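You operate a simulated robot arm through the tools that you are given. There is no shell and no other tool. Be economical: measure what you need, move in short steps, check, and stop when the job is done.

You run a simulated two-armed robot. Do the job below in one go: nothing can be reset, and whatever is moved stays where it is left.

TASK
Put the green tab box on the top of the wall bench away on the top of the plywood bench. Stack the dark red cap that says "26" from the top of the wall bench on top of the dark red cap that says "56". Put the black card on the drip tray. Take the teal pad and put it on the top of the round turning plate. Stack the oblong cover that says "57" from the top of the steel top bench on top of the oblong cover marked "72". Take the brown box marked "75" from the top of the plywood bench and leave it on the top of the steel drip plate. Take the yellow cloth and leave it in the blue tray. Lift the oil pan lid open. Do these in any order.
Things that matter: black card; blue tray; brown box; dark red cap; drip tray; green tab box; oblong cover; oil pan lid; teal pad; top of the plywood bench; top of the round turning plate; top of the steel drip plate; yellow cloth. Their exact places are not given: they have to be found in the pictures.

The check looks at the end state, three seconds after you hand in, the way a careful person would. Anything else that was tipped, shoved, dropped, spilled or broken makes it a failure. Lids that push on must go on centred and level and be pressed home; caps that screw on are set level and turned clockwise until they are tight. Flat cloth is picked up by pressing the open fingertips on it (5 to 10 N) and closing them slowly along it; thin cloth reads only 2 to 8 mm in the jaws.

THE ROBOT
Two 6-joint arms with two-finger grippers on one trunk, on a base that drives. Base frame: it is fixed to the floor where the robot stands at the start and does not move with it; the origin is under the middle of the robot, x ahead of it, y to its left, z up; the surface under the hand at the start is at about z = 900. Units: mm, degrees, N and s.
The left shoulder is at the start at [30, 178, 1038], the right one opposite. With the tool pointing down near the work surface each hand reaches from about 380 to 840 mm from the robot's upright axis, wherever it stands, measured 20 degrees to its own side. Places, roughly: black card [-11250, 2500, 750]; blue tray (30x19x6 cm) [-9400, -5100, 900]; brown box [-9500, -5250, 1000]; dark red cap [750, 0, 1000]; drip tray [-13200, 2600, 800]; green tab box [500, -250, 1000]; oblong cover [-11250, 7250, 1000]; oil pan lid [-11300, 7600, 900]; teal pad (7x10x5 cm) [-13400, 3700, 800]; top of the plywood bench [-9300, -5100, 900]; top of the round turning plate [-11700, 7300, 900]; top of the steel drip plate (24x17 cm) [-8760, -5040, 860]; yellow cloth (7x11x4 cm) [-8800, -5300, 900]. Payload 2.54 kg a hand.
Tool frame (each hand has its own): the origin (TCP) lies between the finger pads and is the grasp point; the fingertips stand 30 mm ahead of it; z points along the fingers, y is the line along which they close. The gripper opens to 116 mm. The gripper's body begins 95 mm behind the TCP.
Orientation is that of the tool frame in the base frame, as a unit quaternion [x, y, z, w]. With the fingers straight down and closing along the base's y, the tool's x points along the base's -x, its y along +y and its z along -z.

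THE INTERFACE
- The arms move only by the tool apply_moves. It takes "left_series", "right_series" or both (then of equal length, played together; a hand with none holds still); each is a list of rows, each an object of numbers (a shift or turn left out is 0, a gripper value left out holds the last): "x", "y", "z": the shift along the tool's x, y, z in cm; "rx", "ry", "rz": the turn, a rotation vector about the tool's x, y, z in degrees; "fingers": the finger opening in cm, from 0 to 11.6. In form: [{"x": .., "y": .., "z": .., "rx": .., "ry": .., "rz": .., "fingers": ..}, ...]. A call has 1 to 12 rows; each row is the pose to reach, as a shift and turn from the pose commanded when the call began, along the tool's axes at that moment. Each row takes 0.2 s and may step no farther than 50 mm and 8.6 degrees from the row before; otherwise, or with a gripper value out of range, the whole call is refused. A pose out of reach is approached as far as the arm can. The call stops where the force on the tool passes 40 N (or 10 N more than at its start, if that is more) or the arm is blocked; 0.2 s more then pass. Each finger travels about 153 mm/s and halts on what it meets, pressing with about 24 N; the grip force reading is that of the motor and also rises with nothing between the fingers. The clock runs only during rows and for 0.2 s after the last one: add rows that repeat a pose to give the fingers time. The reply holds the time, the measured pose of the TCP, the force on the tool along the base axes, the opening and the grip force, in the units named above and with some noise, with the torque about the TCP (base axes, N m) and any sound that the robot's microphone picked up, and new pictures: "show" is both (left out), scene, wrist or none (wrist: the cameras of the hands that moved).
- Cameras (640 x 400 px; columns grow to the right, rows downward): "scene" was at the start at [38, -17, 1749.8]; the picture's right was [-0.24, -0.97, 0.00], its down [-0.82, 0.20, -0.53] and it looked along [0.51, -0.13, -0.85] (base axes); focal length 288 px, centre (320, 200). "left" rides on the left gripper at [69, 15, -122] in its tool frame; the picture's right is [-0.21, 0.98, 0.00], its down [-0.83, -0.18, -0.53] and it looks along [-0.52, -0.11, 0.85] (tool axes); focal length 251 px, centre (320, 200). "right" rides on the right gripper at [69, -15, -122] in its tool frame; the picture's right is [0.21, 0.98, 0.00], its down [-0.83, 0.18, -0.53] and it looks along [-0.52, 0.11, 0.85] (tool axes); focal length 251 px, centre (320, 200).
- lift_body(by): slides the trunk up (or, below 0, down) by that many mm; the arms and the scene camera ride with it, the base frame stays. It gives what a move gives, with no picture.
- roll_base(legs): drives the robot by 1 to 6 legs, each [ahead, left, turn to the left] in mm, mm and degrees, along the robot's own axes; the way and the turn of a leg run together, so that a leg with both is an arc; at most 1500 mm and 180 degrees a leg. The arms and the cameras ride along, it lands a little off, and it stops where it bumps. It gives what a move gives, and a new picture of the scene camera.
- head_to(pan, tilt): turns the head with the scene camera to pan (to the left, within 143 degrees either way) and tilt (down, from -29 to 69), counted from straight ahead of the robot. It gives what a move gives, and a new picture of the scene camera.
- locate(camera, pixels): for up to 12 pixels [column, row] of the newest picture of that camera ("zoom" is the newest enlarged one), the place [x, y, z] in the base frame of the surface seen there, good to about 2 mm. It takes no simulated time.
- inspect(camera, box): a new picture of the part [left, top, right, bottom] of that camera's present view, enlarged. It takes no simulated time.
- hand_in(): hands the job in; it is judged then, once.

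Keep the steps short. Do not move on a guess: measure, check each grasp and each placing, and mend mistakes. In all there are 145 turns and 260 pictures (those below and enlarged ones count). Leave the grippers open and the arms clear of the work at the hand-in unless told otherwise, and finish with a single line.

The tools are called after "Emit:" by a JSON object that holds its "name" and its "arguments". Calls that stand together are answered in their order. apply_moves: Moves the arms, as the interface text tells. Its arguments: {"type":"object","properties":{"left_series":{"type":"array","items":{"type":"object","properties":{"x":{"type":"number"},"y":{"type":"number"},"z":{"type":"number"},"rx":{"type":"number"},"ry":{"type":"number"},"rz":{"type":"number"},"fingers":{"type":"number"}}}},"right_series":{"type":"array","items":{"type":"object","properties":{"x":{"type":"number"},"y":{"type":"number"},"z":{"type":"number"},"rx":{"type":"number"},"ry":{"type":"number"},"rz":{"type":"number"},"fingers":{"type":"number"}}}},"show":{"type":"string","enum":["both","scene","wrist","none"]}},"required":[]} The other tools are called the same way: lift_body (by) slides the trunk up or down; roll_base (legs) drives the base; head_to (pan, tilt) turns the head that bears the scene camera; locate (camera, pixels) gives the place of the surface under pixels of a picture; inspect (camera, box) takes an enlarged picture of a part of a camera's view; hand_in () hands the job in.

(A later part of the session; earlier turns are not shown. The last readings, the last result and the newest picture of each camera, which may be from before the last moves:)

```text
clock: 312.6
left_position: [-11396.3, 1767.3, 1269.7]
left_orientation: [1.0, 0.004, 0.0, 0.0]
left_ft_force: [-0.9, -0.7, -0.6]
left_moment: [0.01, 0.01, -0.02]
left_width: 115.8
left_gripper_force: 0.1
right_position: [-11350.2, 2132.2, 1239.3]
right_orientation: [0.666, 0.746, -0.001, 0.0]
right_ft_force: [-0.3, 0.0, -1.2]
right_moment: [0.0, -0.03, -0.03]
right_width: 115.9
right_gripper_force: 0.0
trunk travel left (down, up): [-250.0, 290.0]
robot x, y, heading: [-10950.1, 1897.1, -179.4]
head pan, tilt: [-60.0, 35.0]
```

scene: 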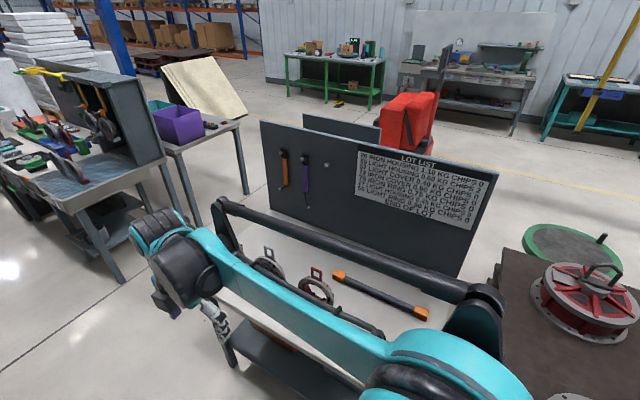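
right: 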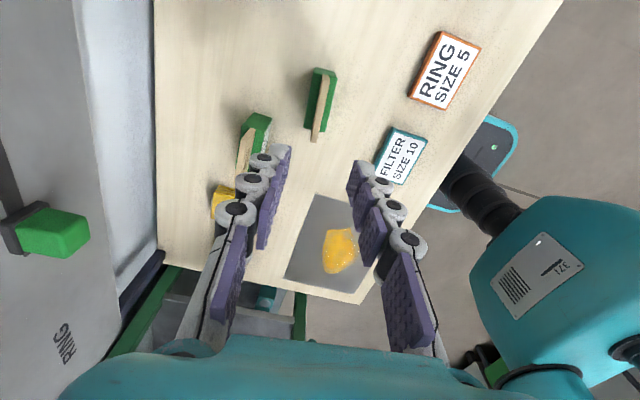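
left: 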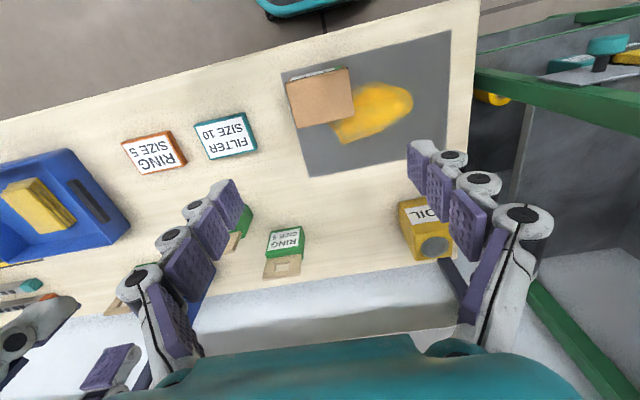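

Move ahead 330 and turn right to face the lot table.

Emit:
{"name": "roll_base", "arguments": {"legs": [[330, 0, 0], [0, 0, -90.8]]}}

Emit:
{"name": "head_to", "arguments": {"pan": 0, "tilt": 50}}

```text
clock: 318.6
left_position: [-11412.6, 2334.3, 1269.2]
left_orientation: [0.708, -0.706, 0.001, -0.001]
left_ft_force: [-0.5, 0.0, 0.0]
left_moment: [0.03, 0.01, -0.02]
left_width: 116.1
left_gripper_force: 0.1
right_position: [-11046.4, 2288.1, 1239.3]
right_orientation: [0.998, 0.056, 0.0, 0.0]
right_ft_force: [-0.6, 0.0, -0.3]
right_moment: [0.0, 0.01, -0.01]
right_width: 116.0
right_gripper_force: 0.0
trunk travel left (down, up): [-250.0, 290.0]
robot x, y, heading: [-11284.6, 1889.3, 90.5]
head pan, tilt: [-60.0, 35.0]
```

scene: 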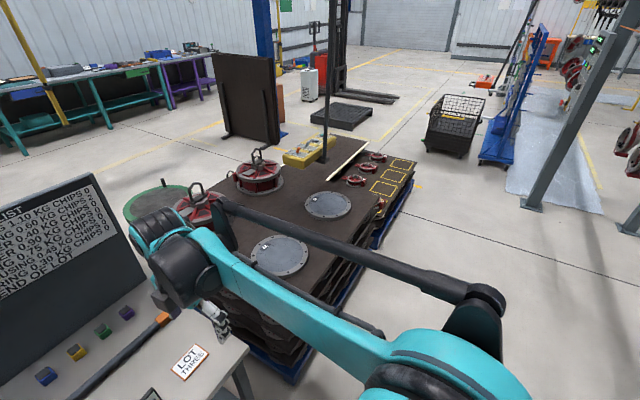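

```text
clock: 319.9
left_position: [-11413.0, 2334.4, 1269.0]
left_orientation: [0.709, -0.705, 0.0, 0.0]
left_ft_force: [0.3, -0.1, 0.9]
left_moment: [0.01, 0.03, -0.01]
left_width: 115.9
left_gripper_force: 0.1
right_position: [-11047.1, 2288.1, 1239.0]
right_orientation: [0.998, 0.056, 0.0, 0.0]
right_ft_force: [0.8, 0.1, -0.3]
right_moment: [0.01, 0.01, 0.02]
right_width: 116.0
right_gripper_force: 0.0
trunk travel left (down, up): [-250.0, 290.0]
robot x, y, heading: [-11285.4, 1891.4, 90.1]
head pan, tilt: [0.0, 50.0]
```

scene: 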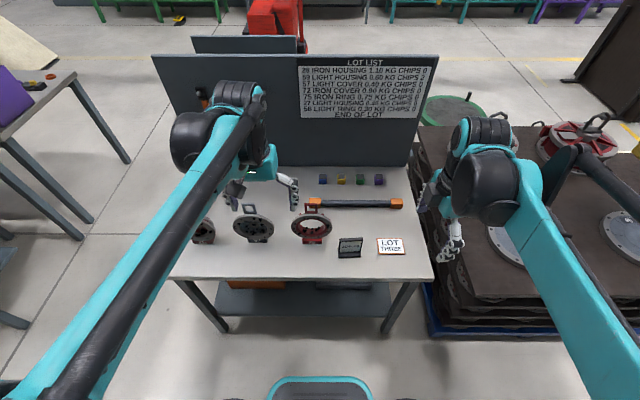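

Emit:
{"name": "inspect", "arguments": {"camera": "scene", "box": [320, 225, 420, 275]}}

Emit:
{"name": "locate", "arguments": {"camera": "zoom", "pixels": [[140, 115], [255, 100], [245, 205], [120, 210], [190, 140], [190, 215], [400, 140], [300, 230], [265, 130], [100, 180]]}}

```text
6.40 times, centred on (370, 250) of scene
```

zoom: 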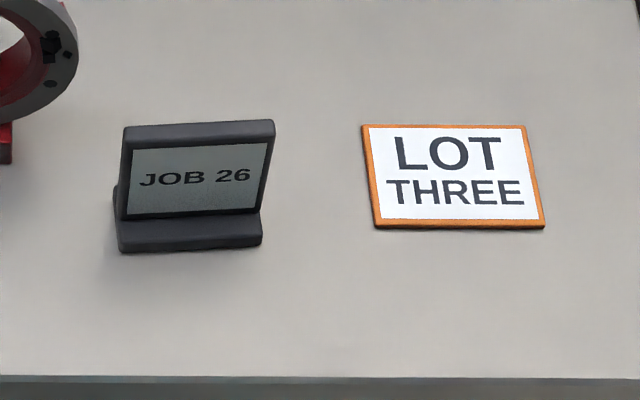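

```text
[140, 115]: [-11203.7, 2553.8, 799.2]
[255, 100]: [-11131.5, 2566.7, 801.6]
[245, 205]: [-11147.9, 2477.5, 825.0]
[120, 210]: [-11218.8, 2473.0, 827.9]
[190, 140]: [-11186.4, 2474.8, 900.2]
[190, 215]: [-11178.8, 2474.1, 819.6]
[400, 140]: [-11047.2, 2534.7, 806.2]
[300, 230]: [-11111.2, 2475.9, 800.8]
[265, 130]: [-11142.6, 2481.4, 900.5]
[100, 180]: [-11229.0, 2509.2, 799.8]
```

Emit:
{"name": "inspect", "arguments": {"camera": "scene", "box": [170, 150, 440, 320]}}

Emit:
{"name": "inspect", "arguments": {"camera": "right", "box": [0, 0, 640, 400]}}

Emit:
{"name": "inspect", "arguments": {"camera": "left", "box": [0, 0, 640, 400]}}

```text
2.35 times, centred on (305, 235) of scene
```

zoom: 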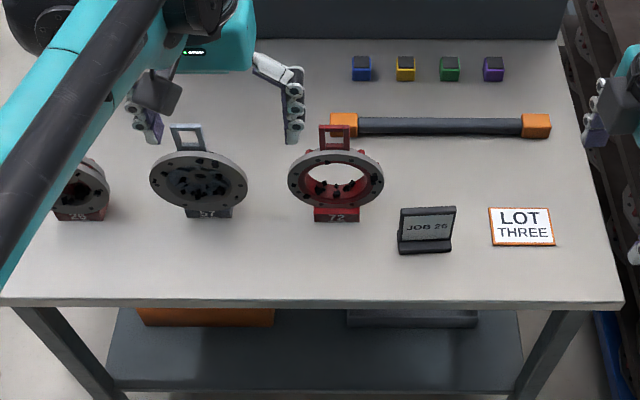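

```text
1.00 times, centred on (320, 200) of right (not enlarged: the box is as wide or as high as the picture)
```

zoom: 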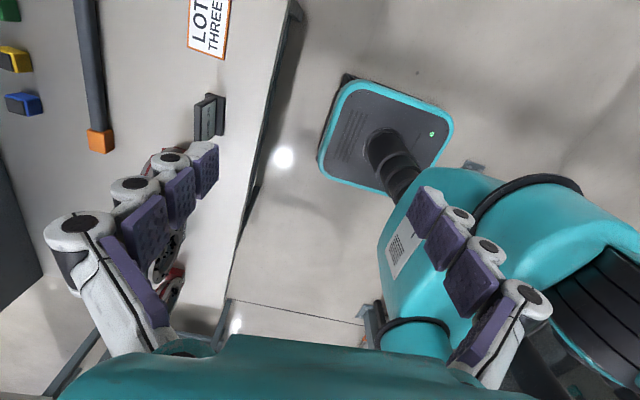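

```text
1.00 times, centred on (320, 200) of left (not enlarged: the box is as wide or as high as the picture)
```

zoom: 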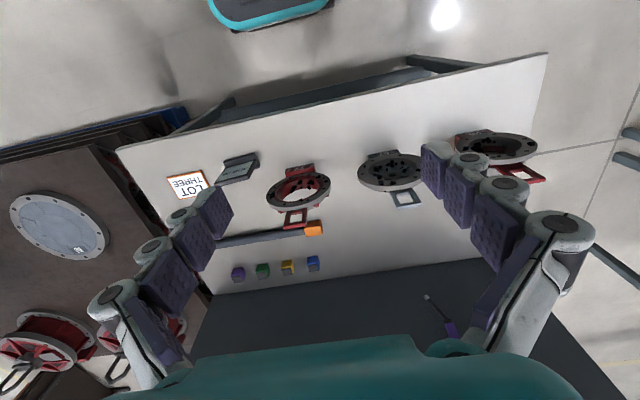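

The only black card is the standing "JOB 26" one near (-11183,2480). Moving the right hand above it to look closely.

Emit:
{"name": "apply_moves", "arguments": {"right_series": [{"x": -2, "y": -4}, {"x": -4, "y": -8, "z": 3}, {"x": -6, "y": -12, "z": 6}, {"x": -8, "y": -16, "z": 10, "rz": 1}, {"x": -10, "y": -19, "z": 14, "rz": 2}, {"x": -11, "y": -21.4, "z": 18, "rz": 2.8, "fingers": 8}, {"x": -11, "y": -21.4, "z": 20.5, "rz": 2.8}, {"x": -11, "y": -21.4, "z": 20.5, "rz": 2.8}], "show": "both"}}

```text
refused: row 2 steps farther than a row can; nothing moved
```

Emit:
{"name": "apply_moves", "arguments": {"right_series": [{"x": -2, "y": -4}, {"x": -4, "y": -8, "z": 1}, {"x": -6, "y": -12, "z": 3}, {"x": -8, "y": -15.5, "z": 6, "rz": 1}, {"x": -10, "y": -18.5, "z": 9, "rz": 2}, {"x": -11, "y": -21.4, "z": 12, "rz": 2.8, "fingers": 8}, {"x": -11, "y": -21.4, "z": 16, "rz": 2.8}, {"x": -11, "y": -21.4, "z": 20.5, "rz": 2.8}, {"x": -11, "y": -21.4, "z": 20.5, "rz": 2.8}], "show": "both"}}

```text
refused: row 4 steps farther than a row can; nothing moved
```

Emit:
{"name": "apply_moves", "arguments": {"right_series": [{"x": -2, "y": -4}, {"x": -4, "y": -8, "z": 1}, {"x": -6, "y": -12, "z": 2}, {"x": -8, "y": -15.5, "z": 4, "rz": 1}, {"x": -9.5, "y": -18.5, "z": 7, "rz": 2}, {"x": -11, "y": -21.4, "z": 10, "rz": 2.8, "fingers": 8}, {"x": -11, "y": -21.4, "z": 13.5, "rz": 2.8}, {"x": -11, "y": -21.4, "z": 17, "rz": 2.8}, {"x": -11, "y": -21.4, "z": 20.5, "rz": 2.8}, {"x": -11, "y": -21.4, "z": 20.5, "rz": 2.8}], "show": "both"}}

```text
clock: 322.1
left_position: [-11411.5, 2335.1, 1268.6]
left_orientation: [0.709, -0.706, 0.0, 0.0]
left_ft_force: [0.1, 0.2, -0.6]
left_moment: [0.04, 0.0, -0.03]
left_width: 116.1
left_gripper_force: 0.0
right_position: [-11181.2, 2486.7, 1033.2]
right_orientation: [1.0, 0.031, 0.0, 0.0]
right_ft_force: [0.3, -0.3, 1.1]
right_moment: [0.03, 0.02, 0.02]
right_width: 79.9
right_gripper_force: 0.1
trunk travel left (down, up): [-250.0, 290.0]
robot x, y, heading: [-11286.2, 1892.9, 90.6]
head pan, tilt: [0.0, 50.0]
```

scene: 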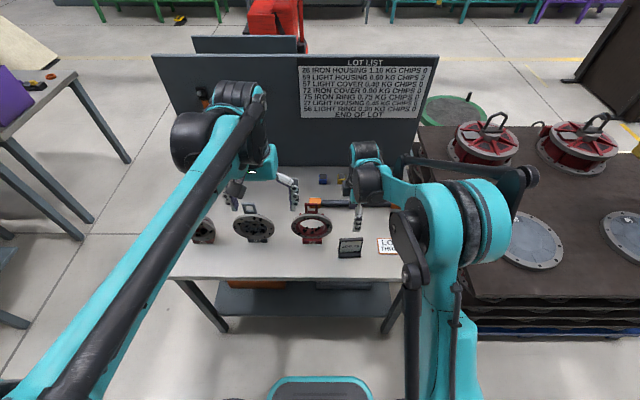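
right: 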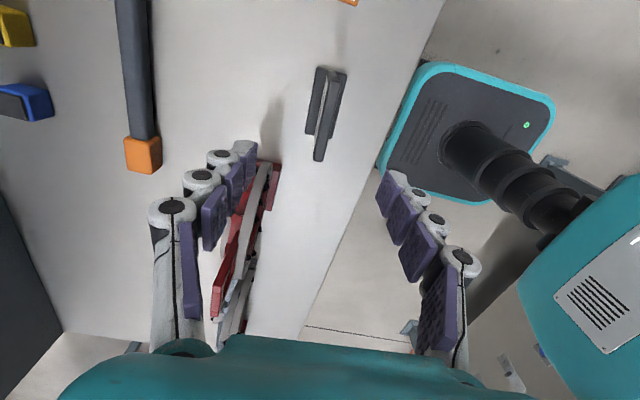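

Emit:
{"name": "inspect", "arguments": {"camera": "right", "box": [280, 50, 380, 180]}}

Emit:
{"name": "locate", "arguments": {"camera": "right", "pixels": [[318, 160], [331, 85], [325, 120], [335, 90], [341, 75], [318, 70], [309, 125], [268, 165], [262, 180], [275, 165], [225, 310]]}}

```text
3.08 times, centred on (330, 115) of right
```

zoom: 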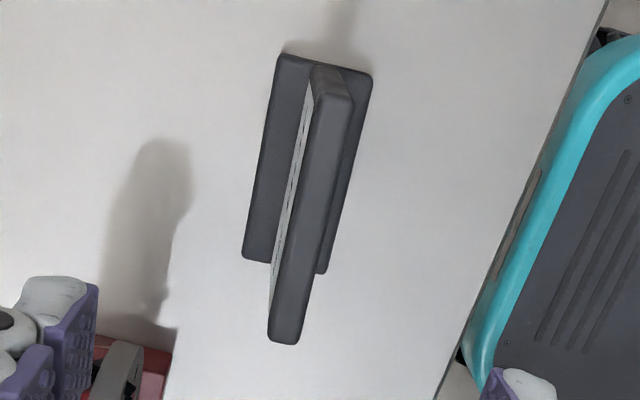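

```text
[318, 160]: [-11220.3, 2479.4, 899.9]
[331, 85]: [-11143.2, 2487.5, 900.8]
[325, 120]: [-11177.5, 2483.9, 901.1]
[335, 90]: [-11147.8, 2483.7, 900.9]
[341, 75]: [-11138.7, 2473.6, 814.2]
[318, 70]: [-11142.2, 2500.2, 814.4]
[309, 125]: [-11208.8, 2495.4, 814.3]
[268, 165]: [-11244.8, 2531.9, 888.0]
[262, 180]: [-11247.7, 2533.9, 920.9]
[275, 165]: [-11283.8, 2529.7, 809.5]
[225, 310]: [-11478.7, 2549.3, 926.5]
```

Panel top centre (-11181,2484), z 901, turned 6°. Align (rz −2.4), open 4 cm, go down to z≈880, pinch.

Emit:
{"name": "apply_moves", "arguments": {"right_series": [{"y": 0.29, "z": 3, "rz": -2.4, "fingers": 4.5}, {"y": 0.29, "z": 7, "rz": -2.4}, {"y": 0.29, "z": 11, "rz": -2.4}, {"y": 0.29, "z": 15.3, "rz": -2.4}, {"y": 0.29, "z": 15.3, "rz": -2.4, "fingers": 3}, {"y": 0.29, "z": 15.3, "rz": -2.4, "fingers": 1.5}, {"y": 0.29, "z": 15.3, "rz": -2.4, "fingers": 0}, {"y": 0.29, "z": 15.3, "rz": -2.4}, {"y": 0.29, "z": 14.5, "rz": -2.4}, {"y": 0.29, "z": 12, "rz": -2.4}, {"y": 0.29, "z": 9, "rz": -2.4}], "show": "both"}}

```text
clock: 324.5
left_position: [-11412.9, 2335.3, 1269.0]
left_orientation: [0.709, -0.705, -0.001, -0.001]
left_ft_force: [-0.7, -0.5, 0.4]
left_moment: [0.02, -0.01, 0.02]
left_width: 115.8
left_gripper_force: 0.1
right_position: [-11179.9, 2485.2, 945.1]
right_orientation: [0.999, 0.052, 0.0, 0.0]
right_ft_force: [0.1, 1.0, -1.4]
right_moment: [-0.01, -0.01, 0.01]
right_width: 11.4
right_gripper_force: 23.9
trunk travel left (down, up): [-250.0, 290.0]
robot x, y, heading: [-11288.6, 1892.0, 90.7]
head pan, tilt: [0.0, 50.0]
```

scene: 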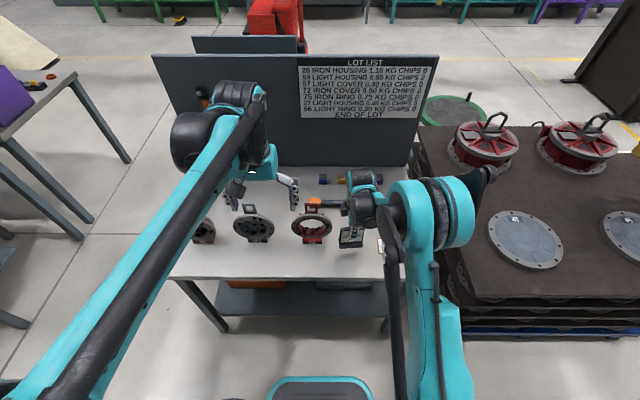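
right: 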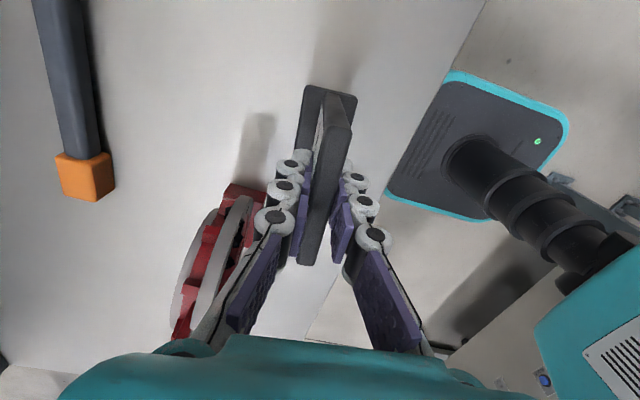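

Card held (11.4 mm). Raise and pull it back, turn left to face west and look for the drip tray.

Emit:
{"name": "apply_moves", "arguments": {"right_series": [{"z": -4}, {"z": -8}, {"z": -12}, {"z": -16}, {"y": 4, "z": -20}, {"y": 8, "z": -22}, {"y": 12, "z": -24}, {"y": 16, "z": -24}, {"y": 18, "z": -24}], "show": "none"}}

Emit:
{"name": "roll_base", "arguments": {"legs": [[0, 0, 89.5]]}}

Emit:
{"name": "head_to", "arguments": {"pan": -25, "tilt": 28}}

```text
refused: row 5 steps farther than a row can; nothing moved
```

```text
clock: 328.8
left_position: [-11730.6, 1767.6, 1268.9]
left_orientation: [1.0, 0.0, 0.0, 0.001]
left_ft_force: [0.3, 0.0, 0.4]
left_moment: [0.01, 0.01, -0.02]
left_width: 116.2
left_gripper_force: 0.1
right_position: [-11880.0, 2000.1, 944.2]
right_orientation: [0.671, 0.742, 0.0, 0.0]
right_ft_force: [-0.5, -0.1, -0.8]
right_moment: [0.01, 0.0, -0.01]
right_width: 11.4
right_gripper_force: 23.9
trunk travel left (down, up): [-250.0, 290.0]
robot x, y, heading: [-11282.5, 1889.5, -179.9]
head pan, tilt: [0.0, 50.0]
```

scene: 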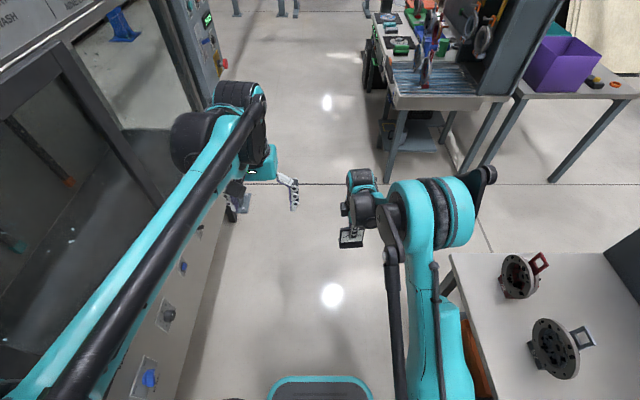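

```text
clock: 329.6
left_position: [-11729.8, 1767.3, 1268.5]
left_orientation: [1.0, 0.0, 0.001, 0.001]
left_ft_force: [0.1, 0.6, -1.0]
left_moment: [0.0, -0.01, 0.01]
left_width: 115.9
left_gripper_force: 0.1
right_position: [-11879.1, 2000.8, 943.5]
right_orientation: [0.671, 0.741, 0.001, 0.0]
right_ft_force: [-0.4, -0.6, -1.5]
right_moment: [-0.02, 0.02, 0.01]
right_width: 11.3
right_gripper_force: 23.8
trunk travel left (down, up): [-250.0, 290.0]
robot x, y, heading: [-11285.0, 1893.5, -179.6]
head pan, tilt: [-25.0, 28.0]
```

scene: 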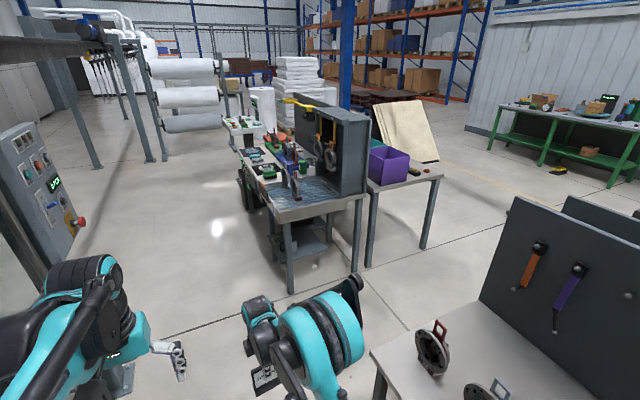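

The refused raise let the turn happen with the card low; I must check nothing on the lot table was touched. Raise the hand now and look at the table.

Emit:
{"name": "apply_moves", "arguments": {"right_series": [{"z": -4}, {"z": -8}, {"z": -12}, {"z": -16}, {"z": -20}, {"y": 3, "z": -23}, {"y": 7, "z": -24}, {"y": 11, "z": -24}, {"y": 15, "z": -24}], "show": "none"}}

Emit:
{"name": "head_to", "arguments": {"pan": -90, "tilt": 50}}

Emit:
{"name": "inspect", "arguments": {"camera": "scene", "box": [170, 150, 440, 320]}}

```text
clock: 331.6
left_position: [-11728.6, 1769.5, 1270.1]
left_orientation: [1.0, 0.0, -0.001, 0.0]
left_ft_force: [0.4, -0.5, 0.2]
left_moment: [0.01, 0.04, 0.0]
left_width: 116.1
left_gripper_force: 0.0
right_position: [-11728.5, 2015.8, 1185.4]
right_orientation: [0.671, 0.741, 0.0, 0.0]
right_ft_force: [0.0, 0.0, -1.2]
right_moment: [0.01, 0.03, 0.02]
right_width: 11.4
right_gripper_force: 24.2
trunk travel left (down, up): [-250.0, 290.0]
robot x, y, heading: [-11289.0, 1889.2, -179.8]
head pan, tilt: [-25.0, 28.0]
```

```text
clock: 333.0
left_position: [-11729.4, 1766.9, 1269.3]
left_orientation: [1.0, 0.0, 0.0, 0.0]
left_ft_force: [1.3, -0.4, -0.8]
left_moment: [-0.01, -0.01, -0.01]
left_width: 116.1
left_gripper_force: 0.1
right_position: [-11730.9, 2014.5, 1185.8]
right_orientation: [0.671, 0.741, 0.001, 0.0]
right_ft_force: [-0.2, 0.7, -1.2]
right_moment: [0.01, -0.03, 0.01]
right_width: 11.3
right_gripper_force: 24.0
trunk travel left (down, up): [-250.0, 290.0]
robot x, y, heading: [-11284.3, 1892.8, -179.9]
head pan, tilt: [-90.0, 50.0]
```

scene: 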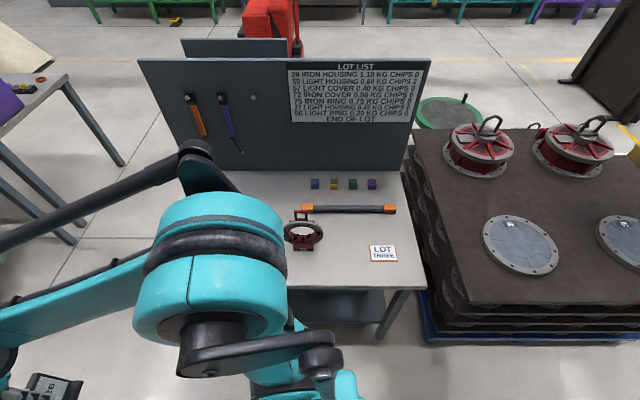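

```text
2.35 times, centred on (305, 235) of scene
```

zoom: 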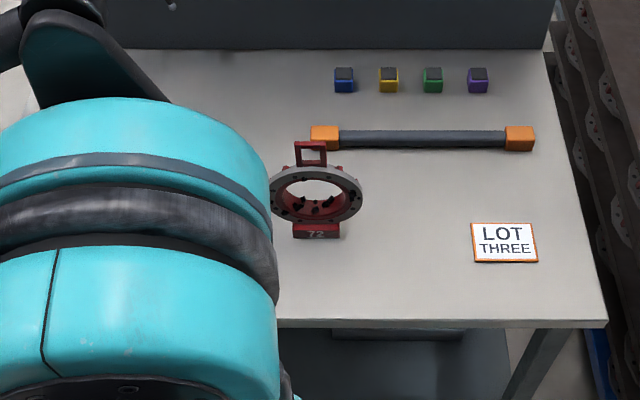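

Nothing disturbed. Looking west to locate the next tables.

Emit:
{"name": "head_to", "arguments": {"pan": -25, "tilt": 28}}

Emit:
{"name": "inspect", "arguments": {"camera": "scene", "box": [210, 80, 450, 240]}}

Emit:
{"name": "locate", "arguments": {"camera": "zoom", "pixels": [[170, 355], [390, 310], [230, 300], [60, 145], [130, 215], [280, 290], [520, 245], [600, 235], [440, 215], [410, 275], [345, 90], [80, 200]]}}

```text
clock: 334.4
left_position: [-11729.2, 1767.0, 1269.0]
left_orientation: [1.0, 0.0, 0.0, 0.0]
left_ft_force: [0.1, 0.1, -0.9]
left_moment: [-0.02, 0.03, 0.01]
left_width: 116.0
left_gripper_force: 0.1
right_position: [-11730.1, 2014.7, 1185.0]
right_orientation: [0.671, 0.741, 0.0, 0.0]
right_ft_force: [-0.1, -0.1, -1.2]
right_moment: [-0.02, 0.01, 0.0]
right_width: 11.1
right_gripper_force: 24.0
trunk travel left (down, up): [-250.0, 290.0]
robot x, y, heading: [-11285.6, 1895.1, -180.0]
head pan, tilt: [-25.0, 28.0]
```

scene: 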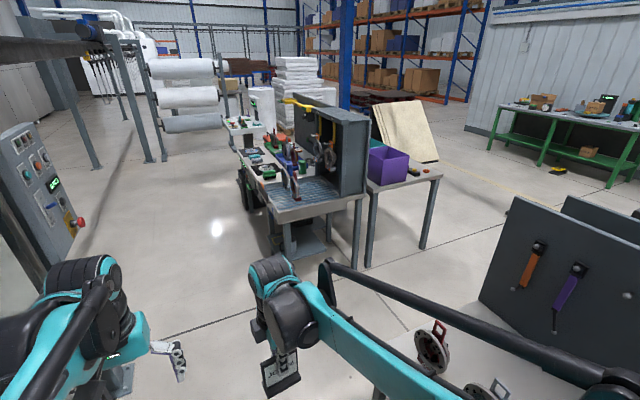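

```text
2.50 times, centred on (330, 160) of scene
```

zoom: 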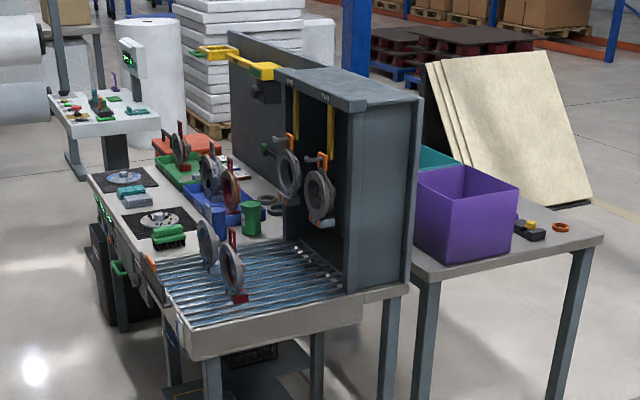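

```text
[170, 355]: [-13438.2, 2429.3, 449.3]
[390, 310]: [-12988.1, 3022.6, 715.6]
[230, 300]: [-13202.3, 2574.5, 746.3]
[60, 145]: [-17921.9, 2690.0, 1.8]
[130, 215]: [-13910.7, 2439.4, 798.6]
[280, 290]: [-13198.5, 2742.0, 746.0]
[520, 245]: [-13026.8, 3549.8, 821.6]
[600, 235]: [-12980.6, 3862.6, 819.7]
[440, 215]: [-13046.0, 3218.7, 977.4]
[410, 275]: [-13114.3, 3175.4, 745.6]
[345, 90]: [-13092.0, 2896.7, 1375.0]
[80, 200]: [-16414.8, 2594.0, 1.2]
```

The ribbed drip tray is at x≈−13000…−13300, y≈2500–2800, z≈746, with two standing rings at its left; the table's east edge is x≈-12990. I'll approach from the east: drive ahead 1275, sidestep right 700.

Emit:
{"name": "roll_base", "arguments": {"legs": [[1250, 0, 0], [0, -720, 0]]}}

Emit:
{"name": "head_to", "arguments": {"pan": 0, "tilt": 45}}

Emit:
{"name": "inspect", "arguments": {"camera": "scene", "box": [200, 120, 480, 300]}}

```text
clock: 344.2
left_position: [-12990.8, 2475.5, 1268.5]
left_orientation: [1.0, 0.005, 0.0, 0.0]
left_ft_force: [0.6, 0.2, 0.3]
left_moment: [-0.04, 0.0, 0.01]
left_width: 116.1
left_gripper_force: 0.2
right_position: [-12993.1, 2723.9, 1184.8]
right_orientation: [0.668, 0.744, 0.0, 0.0]
right_ft_force: [-0.1, 0.3, -1.3]
right_moment: [-0.01, 0.01, 0.0]
right_width: 11.3
right_gripper_force: 24.3
trunk travel left (down, up): [-250.0, 290.0]
robot x, y, heading: [-12550.7, 2603.8, -179.2]
head pan, tilt: [-25.0, 28.0]
```

scene: 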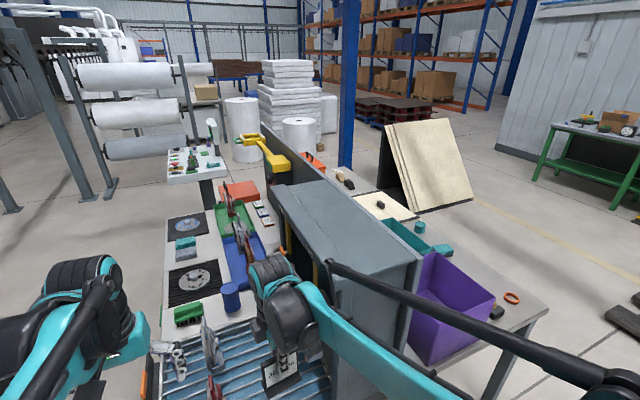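

```text
clock: 345.1
left_position: [-12991.4, 2474.7, 1268.9]
left_orientation: [1.0, 0.004, -0.001, 0.0]
left_ft_force: [-0.6, 0.2, -0.1]
left_moment: [0.03, 0.01, -0.02]
left_width: 115.8
left_gripper_force: 0.1
right_position: [-12992.3, 2723.6, 1185.2]
right_orientation: [0.668, 0.744, 0.0, -0.001]
right_ft_force: [0.0, -0.7, -0.7]
right_moment: [0.03, 0.0, -0.03]
right_width: 11.2
right_gripper_force: 23.5
trunk travel left (down, up): [-250.0, 290.0]
robot x, y, heading: [-12546.0, 2601.2, -179.6]
head pan, tilt: [0.0, 45.0]
```

scene: 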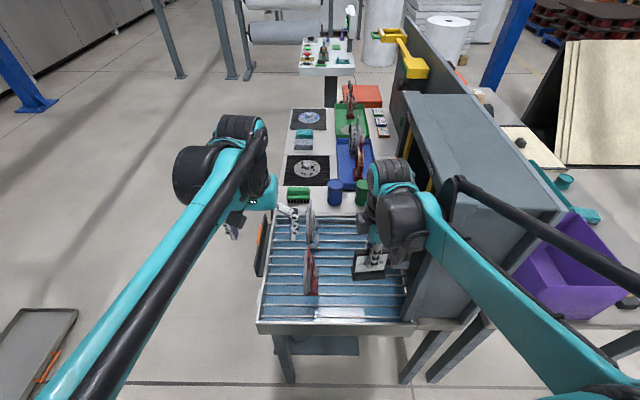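

```text
2.22 times, centred on (340, 210) of scene
```

zoom: 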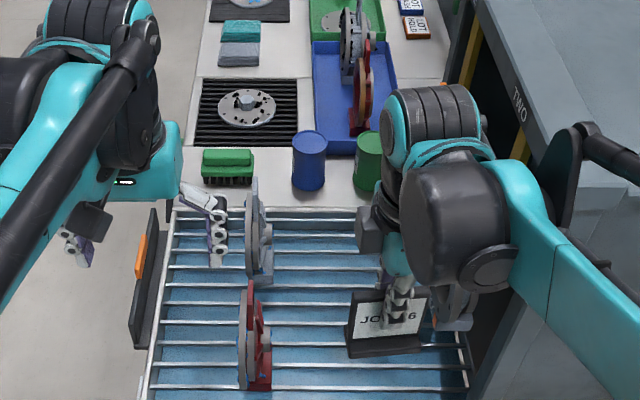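

Emit:
{"name": "locate", "arguments": {"camera": "zoom", "pixels": [[320, 220], [320, 232], [320, 252], [320, 270], [320, 287], [320, 322], [320, 340], [320, 358], [320, 377], [320, 367], [180, 210], [460, 385]]}}

Emit:
{"name": "locate", "arguments": {"camera": "zoom", "pixels": [[255, 260], [262, 385], [258, 285], [250, 180], [420, 385], [150, 385], [300, 331], [300, 350], [300, 312], [460, 350]]}}

Emit:
{"name": "inspect", "arguments": {"camera": "scene", "box": [260, 200, 440, 335]}}

```text
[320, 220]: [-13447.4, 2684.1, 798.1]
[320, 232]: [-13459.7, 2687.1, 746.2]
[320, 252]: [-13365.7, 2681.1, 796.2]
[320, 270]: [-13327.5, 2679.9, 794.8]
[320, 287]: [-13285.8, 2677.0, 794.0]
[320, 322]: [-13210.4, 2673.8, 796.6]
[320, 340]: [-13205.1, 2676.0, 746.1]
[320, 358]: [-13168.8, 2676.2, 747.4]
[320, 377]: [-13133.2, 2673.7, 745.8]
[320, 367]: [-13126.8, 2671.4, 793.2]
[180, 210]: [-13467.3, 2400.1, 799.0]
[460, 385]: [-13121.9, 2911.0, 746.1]
```

```text
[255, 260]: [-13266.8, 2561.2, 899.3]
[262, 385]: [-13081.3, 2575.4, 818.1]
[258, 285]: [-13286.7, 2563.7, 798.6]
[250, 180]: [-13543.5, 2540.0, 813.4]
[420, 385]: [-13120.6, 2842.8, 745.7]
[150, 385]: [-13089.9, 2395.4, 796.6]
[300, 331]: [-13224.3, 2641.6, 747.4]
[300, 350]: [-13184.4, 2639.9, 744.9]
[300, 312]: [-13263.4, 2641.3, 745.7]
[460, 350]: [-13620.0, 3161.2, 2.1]
```

```text
2.96 times, centred on (350, 268) of scene
```

zoom: 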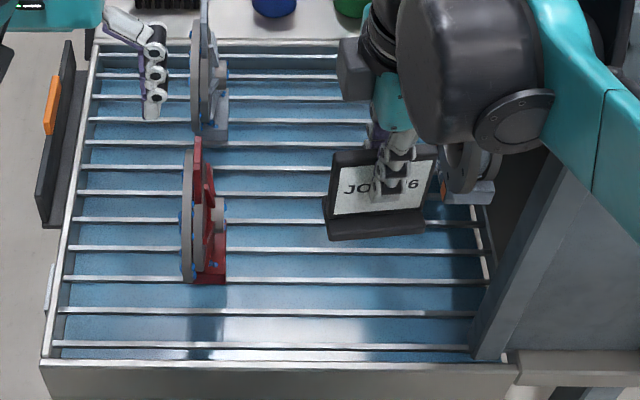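

Slats run along y, ~40 mm apart, tops at z≈796. I'll turn the card 96° so its 80 mm foot spans two slats, and set it at (-13187,2690). Sidestep left 80 for cabinet clearance first, then turn at height.

Emit:
{"name": "roll_base", "arguments": {"legs": [[0, 80, 0]]}}

Emit:
{"name": "apply_moves", "arguments": {"right_series": [{"rz": 8}, {"rz": 16}, {"rz": 24}, {"rz": 32}, {"rz": 40}, {"rz": 48}, {"rz": 56}, {"rz": 64}, {"rz": 72}, {"rz": 80}, {"rz": 88}, {"rz": 96}], "show": "scene"}}

```text
clock: 346.1
left_position: [-12989.3, 2393.6, 1269.0]
left_orientation: [1.0, 0.005, 0.0, 0.0]
left_ft_force: [0.3, 0.0, 0.5]
left_moment: [0.07, 0.01, 0.02]
left_width: 116.1
left_gripper_force: 0.0
right_position: [-12990.7, 2642.1, 1184.6]
right_orientation: [0.668, 0.744, 0.001, 0.0]
right_ft_force: [-0.2, -1.2, -1.1]
right_moment: [0.07, 0.0, -0.01]
right_width: 11.3
right_gripper_force: 23.8
trunk travel left (down, up): [-250.0, 290.0]
robot x, y, heading: [-12544.0, 2524.9, -179.2]
head pan, tilt: [0.0, 45.0]
```

scene: 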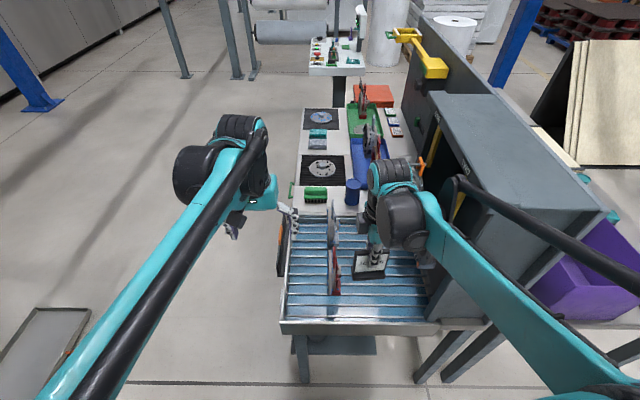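

```text
clock: 348.8
left_position: [-12988.1, 2395.7, 1269.9]
left_orientation: [1.0, 0.004, 0.001, 0.0]
left_ft_force: [0.3, -0.2, 0.1]
left_moment: [0.02, 0.0, -0.01]
left_width: 115.8
left_gripper_force: 0.2
right_position: [-12992.0, 2643.7, 1185.0]
right_orientation: [1.0, 0.0, 0.0, 0.0]
right_ft_force: [-0.4, -0.3, -1.0]
right_moment: [0.02, 0.01, 0.0]
right_width: 11.3
right_gripper_force: 24.1
trunk travel left (down, up): [-250.0, 290.0]
robot x, y, heading: [-12544.5, 2526.0, -179.6]
head pan, tilt: [0.0, 45.0]
```

scene: 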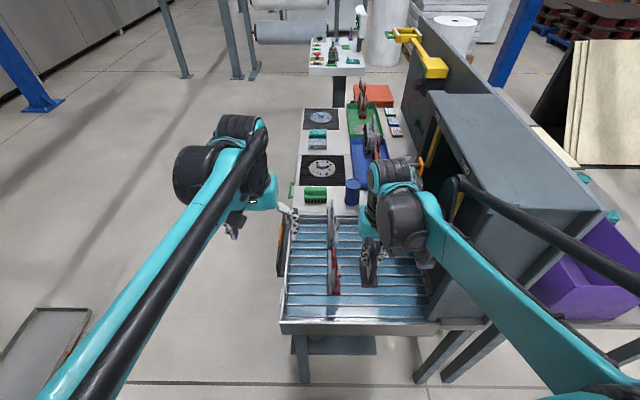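

Emit:
{"name": "apply_moves", "arguments": {"right_series": [{"x": -4, "y": -1}, {"x": -8, "y": -2}, {"x": -12, "y": -3}, {"x": -16, "y": -4}, {"x": -19.5, "y": -4.65, "z": 1}, {"x": -19.5, "y": -4.65, "z": 5}, {"x": -19.5, "y": -4.65, "z": 10}, {"x": -19.5, "y": -4.65, "z": 14}, {"x": -19.5, "y": -4.65, "z": 18}, {"x": -19.5, "y": -4.65, "z": 22}, {"x": -19.5, "y": -4.65, "z": 26}, {"x": -19.5, "y": -4.65, "z": 28}], "show": "both"}}

```text
clock: 351.4
left_position: [-12989.6, 2396.1, 1269.0]
left_orientation: [1.0, 0.004, 0.0, 0.0]
left_ft_force: [0.2, 0.3, -0.6]
left_moment: [-0.01, 0.0, -0.03]
left_width: 115.9
left_gripper_force: 0.1
right_position: [-13185.5, 2690.2, 905.3]
right_orientation: [1.0, 0.002, 0.0, 0.0]
right_ft_force: [-0.1, 1.0, -1.6]
right_moment: [0.02, 0.04, -0.01]
right_width: 11.3
right_gripper_force: 24.3
trunk travel left (down, up): [-250.0, 290.0]
robot x, y, heading: [-12547.1, 2525.2, -179.3]
head pan, tilt: [0.0, 45.0]
```

scene: 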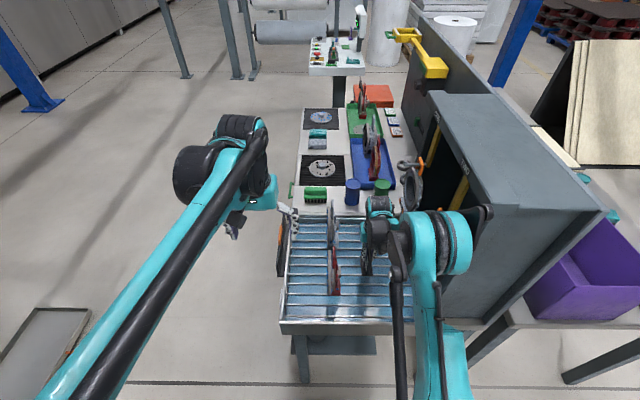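
right: 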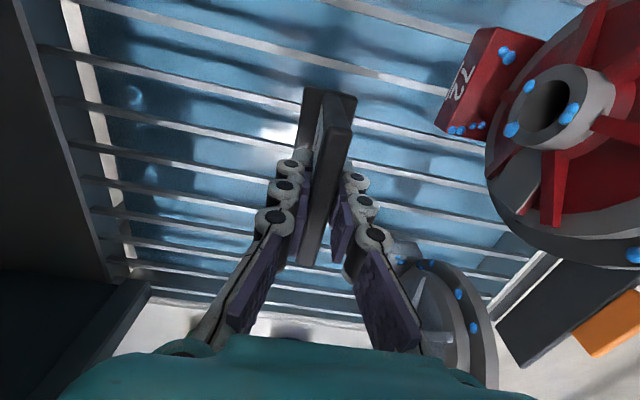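

Lowering onto the slats.

Emit:
{"name": "apply_moves", "arguments": {"right_series": [{"z": 1.0}, {"z": 2.0}, {"z": 2.4}, {"z": 2.55}, {"z": 2.7}, {"z": 2.8}, {"z": 2.8}], "show": "none"}}

```text
clock: 352.9
left_position: [-12989.1, 2396.6, 1268.7]
left_orientation: [1.0, 0.005, 0.0, 0.0]
left_ft_force: [-0.2, -0.7, -0.6]
left_moment: [-0.01, 0.01, 0.01]
left_width: 115.9
left_gripper_force: 0.0
right_position: [-13186.0, 2688.7, 876.9]
right_orientation: [1.0, 0.002, 0.0, -0.001]
right_ft_force: [-1.2, 2.1, 3.5]
right_moment: [0.03, -0.11, -0.01]
right_width: 11.2
right_gripper_force: 24.3
trunk travel left (down, up): [-250.0, 290.0]
robot x, y, heading: [-12542.2, 2522.4, -179.4]
head pan, tilt: [0.0, 45.0]
```

Contact at z≈877 as expected. A touch more, then open and rise.

Emit:
{"name": "apply_moves", "arguments": {"right_series": [{"z": 0.05}, {"z": 0.05, "fingers": 1.8}, {"z": 0.05, "fingers": 3}, {"z": 0.05, "fingers": 3}, {"z": -3}, {"z": -7}, {"z": -11}, {"z": -15}, {"z": -19}, {"z": -24}, {"z": -28}, {"z": -31}], "show": "both"}}

```text
clock: 355.6
left_position: [-12987.9, 2396.6, 1269.5]
left_orientation: [1.0, 0.005, -0.002, -0.001]
left_ft_force: [0.1, -0.3, -0.1]
left_moment: [0.01, 0.04, -0.01]
left_width: 116.2
left_gripper_force: 0.0
right_position: [-13186.6, 2689.8, 1187.3]
right_orientation: [1.0, 0.002, 0.0, -0.001]
right_ft_force: [-0.2, 0.5, 0.5]
right_moment: [-0.03, 0.01, 0.02]
right_width: 30.1
right_gripper_force: 0.2
trunk travel left (down, up): [-250.0, 290.0]
robot x, y, heading: [-12542.9, 2524.6, -179.5]
head pan, tilt: [0.0, 45.0]
```

scene: 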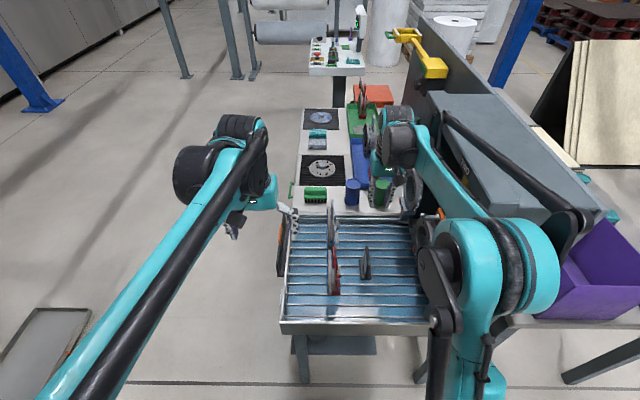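
right: 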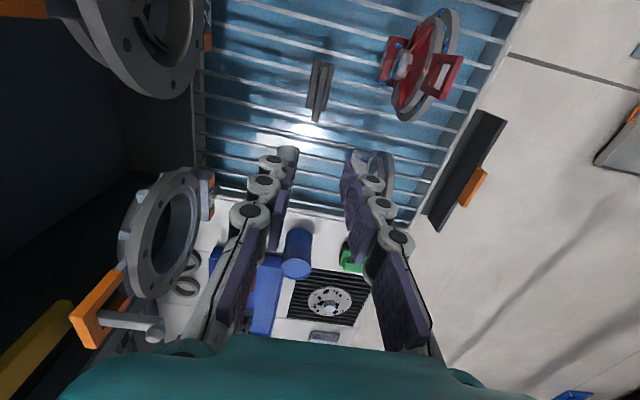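

Card stands on the drip tray. Retract the right hand straight back, back off, then sidestep right to the table with the purple bin.

Emit:
{"name": "apply_moves", "arguments": {"right_series": [{"x": 4}, {"x": 8}, {"x": 12}, {"x": 16}, {"x": 20}, {"x": 22, "z": -3}, {"x": 22, "z": -5, "fingers": 11.6}], "show": "none"}}

Emit:
{"name": "roll_base", "arguments": {"legs": [[-250, 0, -0.5], [0, -1120, 0]]}}

Emit:
{"name": "inspect", "arguments": {"camera": "scene", "box": [180, 60, 480, 300]}}

```text
clock: 357.1
left_position: [-12989.7, 2395.6, 1268.8]
left_orientation: [1.0, 0.005, 0.0, 0.0]
left_ft_force: [-0.5, 0.0, -0.3]
left_moment: [-0.03, 0.0, 0.01]
left_width: 116.1
left_gripper_force: 0.0
right_position: [-12967.2, 2690.0, 1237.5]
right_orientation: [1.0, 0.002, 0.0, 0.0]
right_ft_force: [0.3, -0.1, -0.7]
right_moment: [0.0, -0.03, 0.03]
right_width: 115.9
right_gripper_force: 0.0
trunk travel left (down, up): [-250.0, 290.0]
robot x, y, heading: [-12547.0, 2523.8, -179.4]
head pan, tilt: [0.0, 45.0]
```

```text
clock: 364.3
left_position: [-12743.4, 3523.9, 1269.1]
left_orientation: [1.0, -0.001, 0.0, 0.0]
left_ft_force: [0.2, 0.7, -0.1]
left_moment: [0.02, 0.02, 0.0]
left_width: 116.1
left_gripper_force: 0.1
right_position: [-12718.6, 3818.9, 1237.9]
right_orientation: [1.0, -0.005, 0.0, 0.0]
right_ft_force: [-0.7, -0.2, 0.8]
right_moment: [-0.01, 0.0, -0.02]
right_width: 115.9
right_gripper_force: 0.0
trunk travel left (down, up): [-250.0, 290.0]
robot x, y, heading: [-12298.7, 3645.5, 179.7]
head pan, tilt: [0.0, 45.0]
```

scene: 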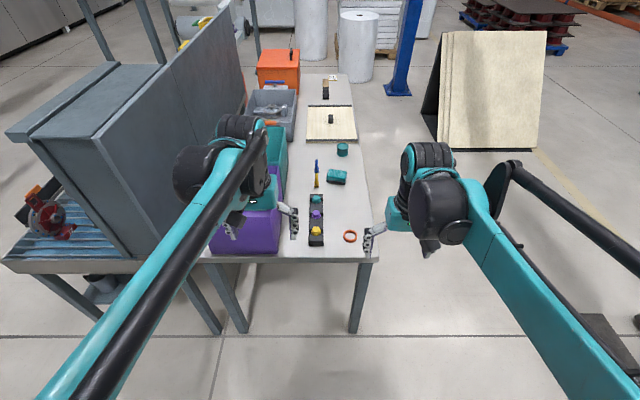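

```text
1.67 times, centred on (330, 180) of scene
```

zoom: 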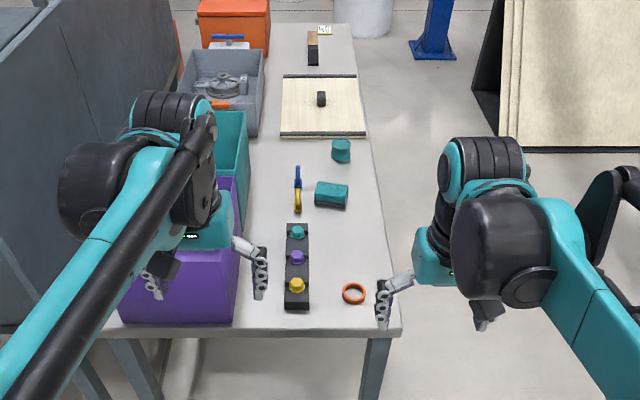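

Emit:
{"name": "inspect", "arguments": {"camera": "scene", "box": [300, 130, 380, 190]}}

Emit:
{"name": "locate", "arguments": {"camera": "zoom", "pixels": [[220, 320], [370, 325], [230, 360], [370, 385], [300, 330], [210, 300], [330, 140], [330, 90], [130, 360], [300, 250], [400, 380]]}}

```text
6.67 times, centred on (340, 160) of scene
```

zoom: 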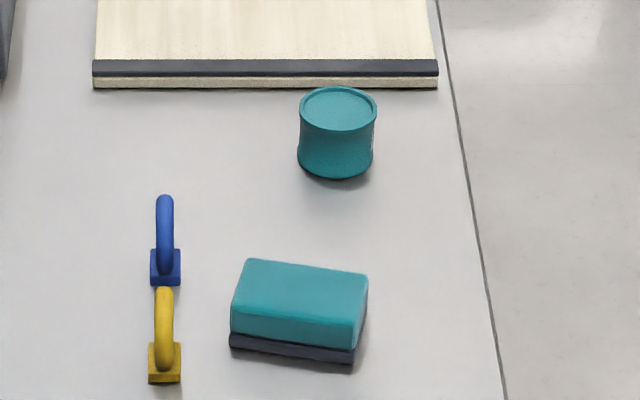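

```text
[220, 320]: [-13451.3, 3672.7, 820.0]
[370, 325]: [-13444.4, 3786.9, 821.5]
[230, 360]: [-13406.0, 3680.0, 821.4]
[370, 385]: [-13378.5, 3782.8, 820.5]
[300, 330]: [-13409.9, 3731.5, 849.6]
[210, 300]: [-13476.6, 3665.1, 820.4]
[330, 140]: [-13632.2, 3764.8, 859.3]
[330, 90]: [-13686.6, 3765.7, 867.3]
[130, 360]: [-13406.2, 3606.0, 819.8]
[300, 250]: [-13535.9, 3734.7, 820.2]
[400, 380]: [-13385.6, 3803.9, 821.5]
```

Emit:
{"name": "locate", "arguments": {"camera": "zoom", "pixels": [[249, 264], [363, 279], [357, 322], [235, 306], [300, 295], [240, 340], [345, 355], [165, 260], [165, 350], [335, 175]]}}

Emit:
{"name": "locate", "arguments": {"camera": "scene", "pixels": [[372, 262], [210, 265], [316, 235], [350, 236], [335, 175], [270, 190]]}}

```text
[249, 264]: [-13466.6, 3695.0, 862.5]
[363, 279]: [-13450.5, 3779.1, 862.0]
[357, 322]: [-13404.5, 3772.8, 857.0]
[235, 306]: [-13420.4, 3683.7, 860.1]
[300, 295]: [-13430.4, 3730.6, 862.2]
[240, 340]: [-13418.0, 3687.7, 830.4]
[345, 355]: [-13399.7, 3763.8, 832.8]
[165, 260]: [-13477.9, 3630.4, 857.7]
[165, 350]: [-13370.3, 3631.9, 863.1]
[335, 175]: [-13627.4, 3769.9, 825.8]
```

```text
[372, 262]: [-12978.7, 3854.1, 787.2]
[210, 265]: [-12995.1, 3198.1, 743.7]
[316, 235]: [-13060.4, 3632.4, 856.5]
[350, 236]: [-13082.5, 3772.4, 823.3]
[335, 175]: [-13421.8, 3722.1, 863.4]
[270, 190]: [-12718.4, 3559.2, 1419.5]
```

Pad centre (-13436,3733), too deep from this side; I'll approach from the table's north edge (y≈3855). Checking floor obstacles there.

Emit:
{"name": "locate", "arguments": {"camera": "scene", "pixels": [[440, 150], [530, 148], [402, 95], [424, 115], [380, 150], [450, 300], [590, 330], [600, 150]]}}

Emit:
{"name": "head_to", "arguments": {"pan": -50, "tilt": 35}}

```text
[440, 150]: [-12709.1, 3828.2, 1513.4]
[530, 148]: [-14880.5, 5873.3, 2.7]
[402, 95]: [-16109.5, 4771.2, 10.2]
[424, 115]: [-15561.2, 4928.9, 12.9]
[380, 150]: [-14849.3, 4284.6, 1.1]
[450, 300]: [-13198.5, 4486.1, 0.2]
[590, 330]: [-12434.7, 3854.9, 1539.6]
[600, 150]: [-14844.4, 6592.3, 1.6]
```

```text
clock: 365.5
left_position: [-12743.7, 3523.4, 1270.4]
left_orientation: [1.0, -0.002, 0.0, 0.0]
left_ft_force: [-0.4, -0.1, -0.2]
left_moment: [0.05, 0.0, -0.04]
left_width: 115.9
left_gripper_force: 0.1
right_position: [-12717.6, 3818.2, 1237.0]
right_orientation: [1.0, -0.004, 0.001, -0.001]
right_ft_force: [0.8, -0.7, -0.2]
right_moment: [0.01, 0.02, 0.02]
right_width: 115.9
right_gripper_force: 0.1
trunk travel left (down, up): [-250.0, 290.0]
robot x, y, heading: [-12300.0, 3646.6, 179.8]
head pan, tilt: [-50.0, 35.0]
```

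scene: 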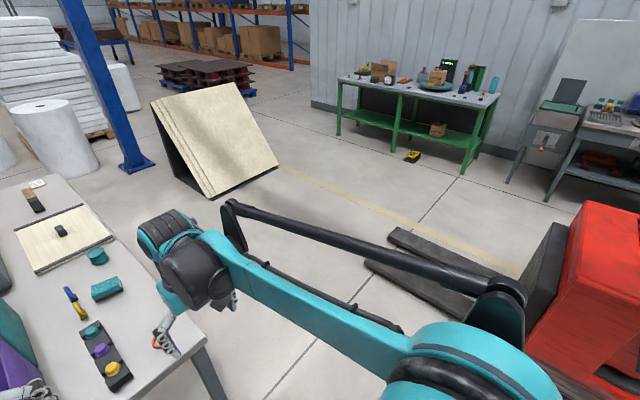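

Emit:
{"name": "locate", "arguments": {"camera": "scene", "pixels": [[392, 235], [368, 265], [205, 195], [180, 175], [278, 168], [540, 340], [350, 340], [520, 275], [412, 157]]}}

```text
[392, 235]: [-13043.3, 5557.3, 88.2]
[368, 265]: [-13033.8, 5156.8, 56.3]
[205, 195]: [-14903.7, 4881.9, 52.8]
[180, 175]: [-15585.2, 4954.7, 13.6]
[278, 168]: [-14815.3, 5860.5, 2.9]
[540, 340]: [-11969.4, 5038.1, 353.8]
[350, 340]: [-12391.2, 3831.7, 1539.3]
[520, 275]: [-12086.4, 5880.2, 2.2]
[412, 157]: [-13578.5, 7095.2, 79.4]
```

Area y≤4900 is free. Sidestep right 690, ahead 1130, turn left to face the table's north side.

Emit:
{"name": "roll_base", "arguments": {"legs": [[0, -690, 0], [1130, 0, 0], [0, 0, 90]]}}

Emit:
{"name": "head_to", "arguments": {"pan": 0, "tilt": 50}}

```text
clock: 378.5
left_position: [-13307.6, 3904.4, 1267.9]
left_orientation: [0.712, 0.702, -0.001, 0.0]
left_ft_force: [0.0, -0.4, -0.6]
left_moment: [-0.01, -0.01, -0.02]
left_width: 116.2
left_gripper_force: 0.1
right_position: [-13601.0, 3933.7, 1236.9]
right_orientation: [0.714, 0.7, -0.001, 0.0]
right_ft_force: [0.4, -0.4, 0.3]
right_moment: [0.0, 0.02, 0.01]
right_width: 116.1
right_gripper_force: 0.0
trunk travel left (down, up): [-250.0, 290.0]
robot x, y, heading: [-13423.2, 4349.9, -90.6]
head pan, tilt: [-50.0, 35.0]
```

scene: 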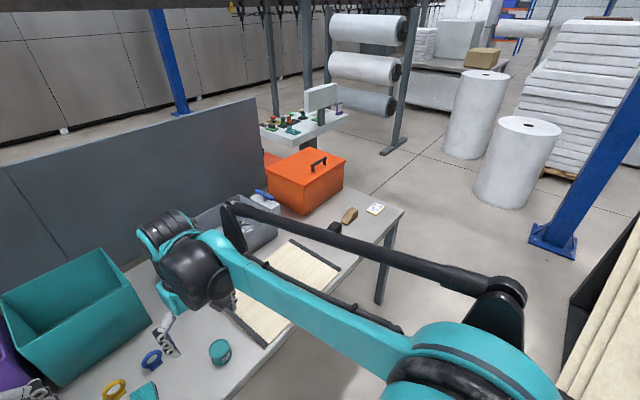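

```text
clock: 379.6
left_position: [-13306.7, 3904.3, 1269.1]
left_orientation: [0.713, 0.701, 0.0, 0.0]
left_ft_force: [-0.3, -0.1, 0.1]
left_moment: [0.01, 0.0, 0.04]
left_width: 116.1
left_gripper_force: 0.1
right_position: [-13599.7, 3934.1, 1235.8]
right_orientation: [0.714, 0.7, 0.0, 0.0]
right_ft_force: [0.2, 0.6, 0.2]
right_moment: [-0.01, -0.02, -0.01]
right_width: 115.8
right_gripper_force: 0.0
trunk travel left (down, up): [-250.0, 290.0]
robot x, y, heading: [-13423.9, 4353.8, -90.6]
head pan, tilt: [0.0, 50.0]
```

scene: 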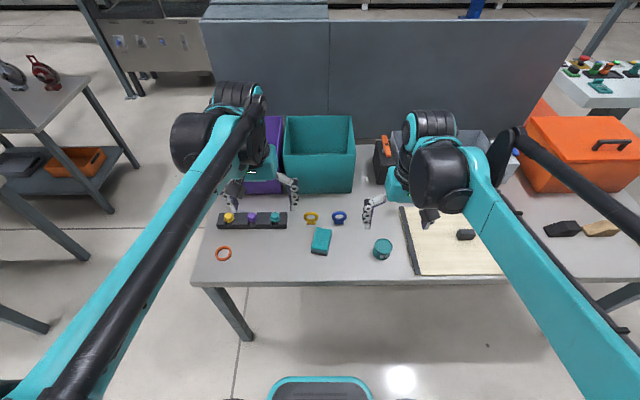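

Zoom on the pad at (321,240).

Emit:
{"name": "inspect", "arguments": {"camera": "scene", "box": [295, 215, 350, 265]}}

```text
8.00 times, centred on (322, 240) of scene
```

zoom: 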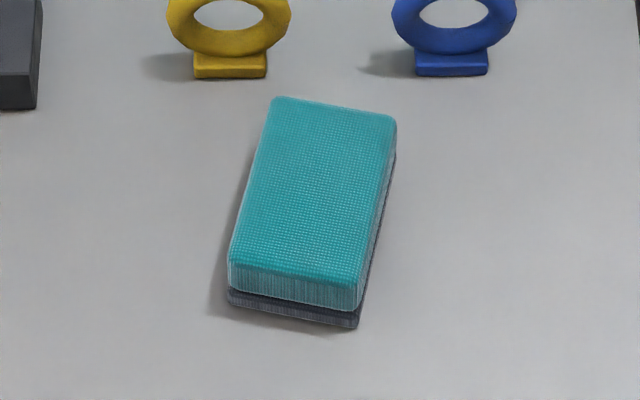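

Emit:
{"name": "locate", "arguments": {"camera": "zoom", "pixels": [[277, 102], [391, 120], [356, 280], [234, 258], [312, 190], [230, 75], [450, 70], [240, 295], [350, 318]]}}

```text
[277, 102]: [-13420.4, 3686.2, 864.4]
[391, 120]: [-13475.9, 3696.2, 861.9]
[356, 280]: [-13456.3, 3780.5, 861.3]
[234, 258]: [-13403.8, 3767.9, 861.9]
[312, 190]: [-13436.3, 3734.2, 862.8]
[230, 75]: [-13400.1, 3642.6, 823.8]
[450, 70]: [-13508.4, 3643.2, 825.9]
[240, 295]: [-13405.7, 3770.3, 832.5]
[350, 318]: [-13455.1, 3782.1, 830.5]
```

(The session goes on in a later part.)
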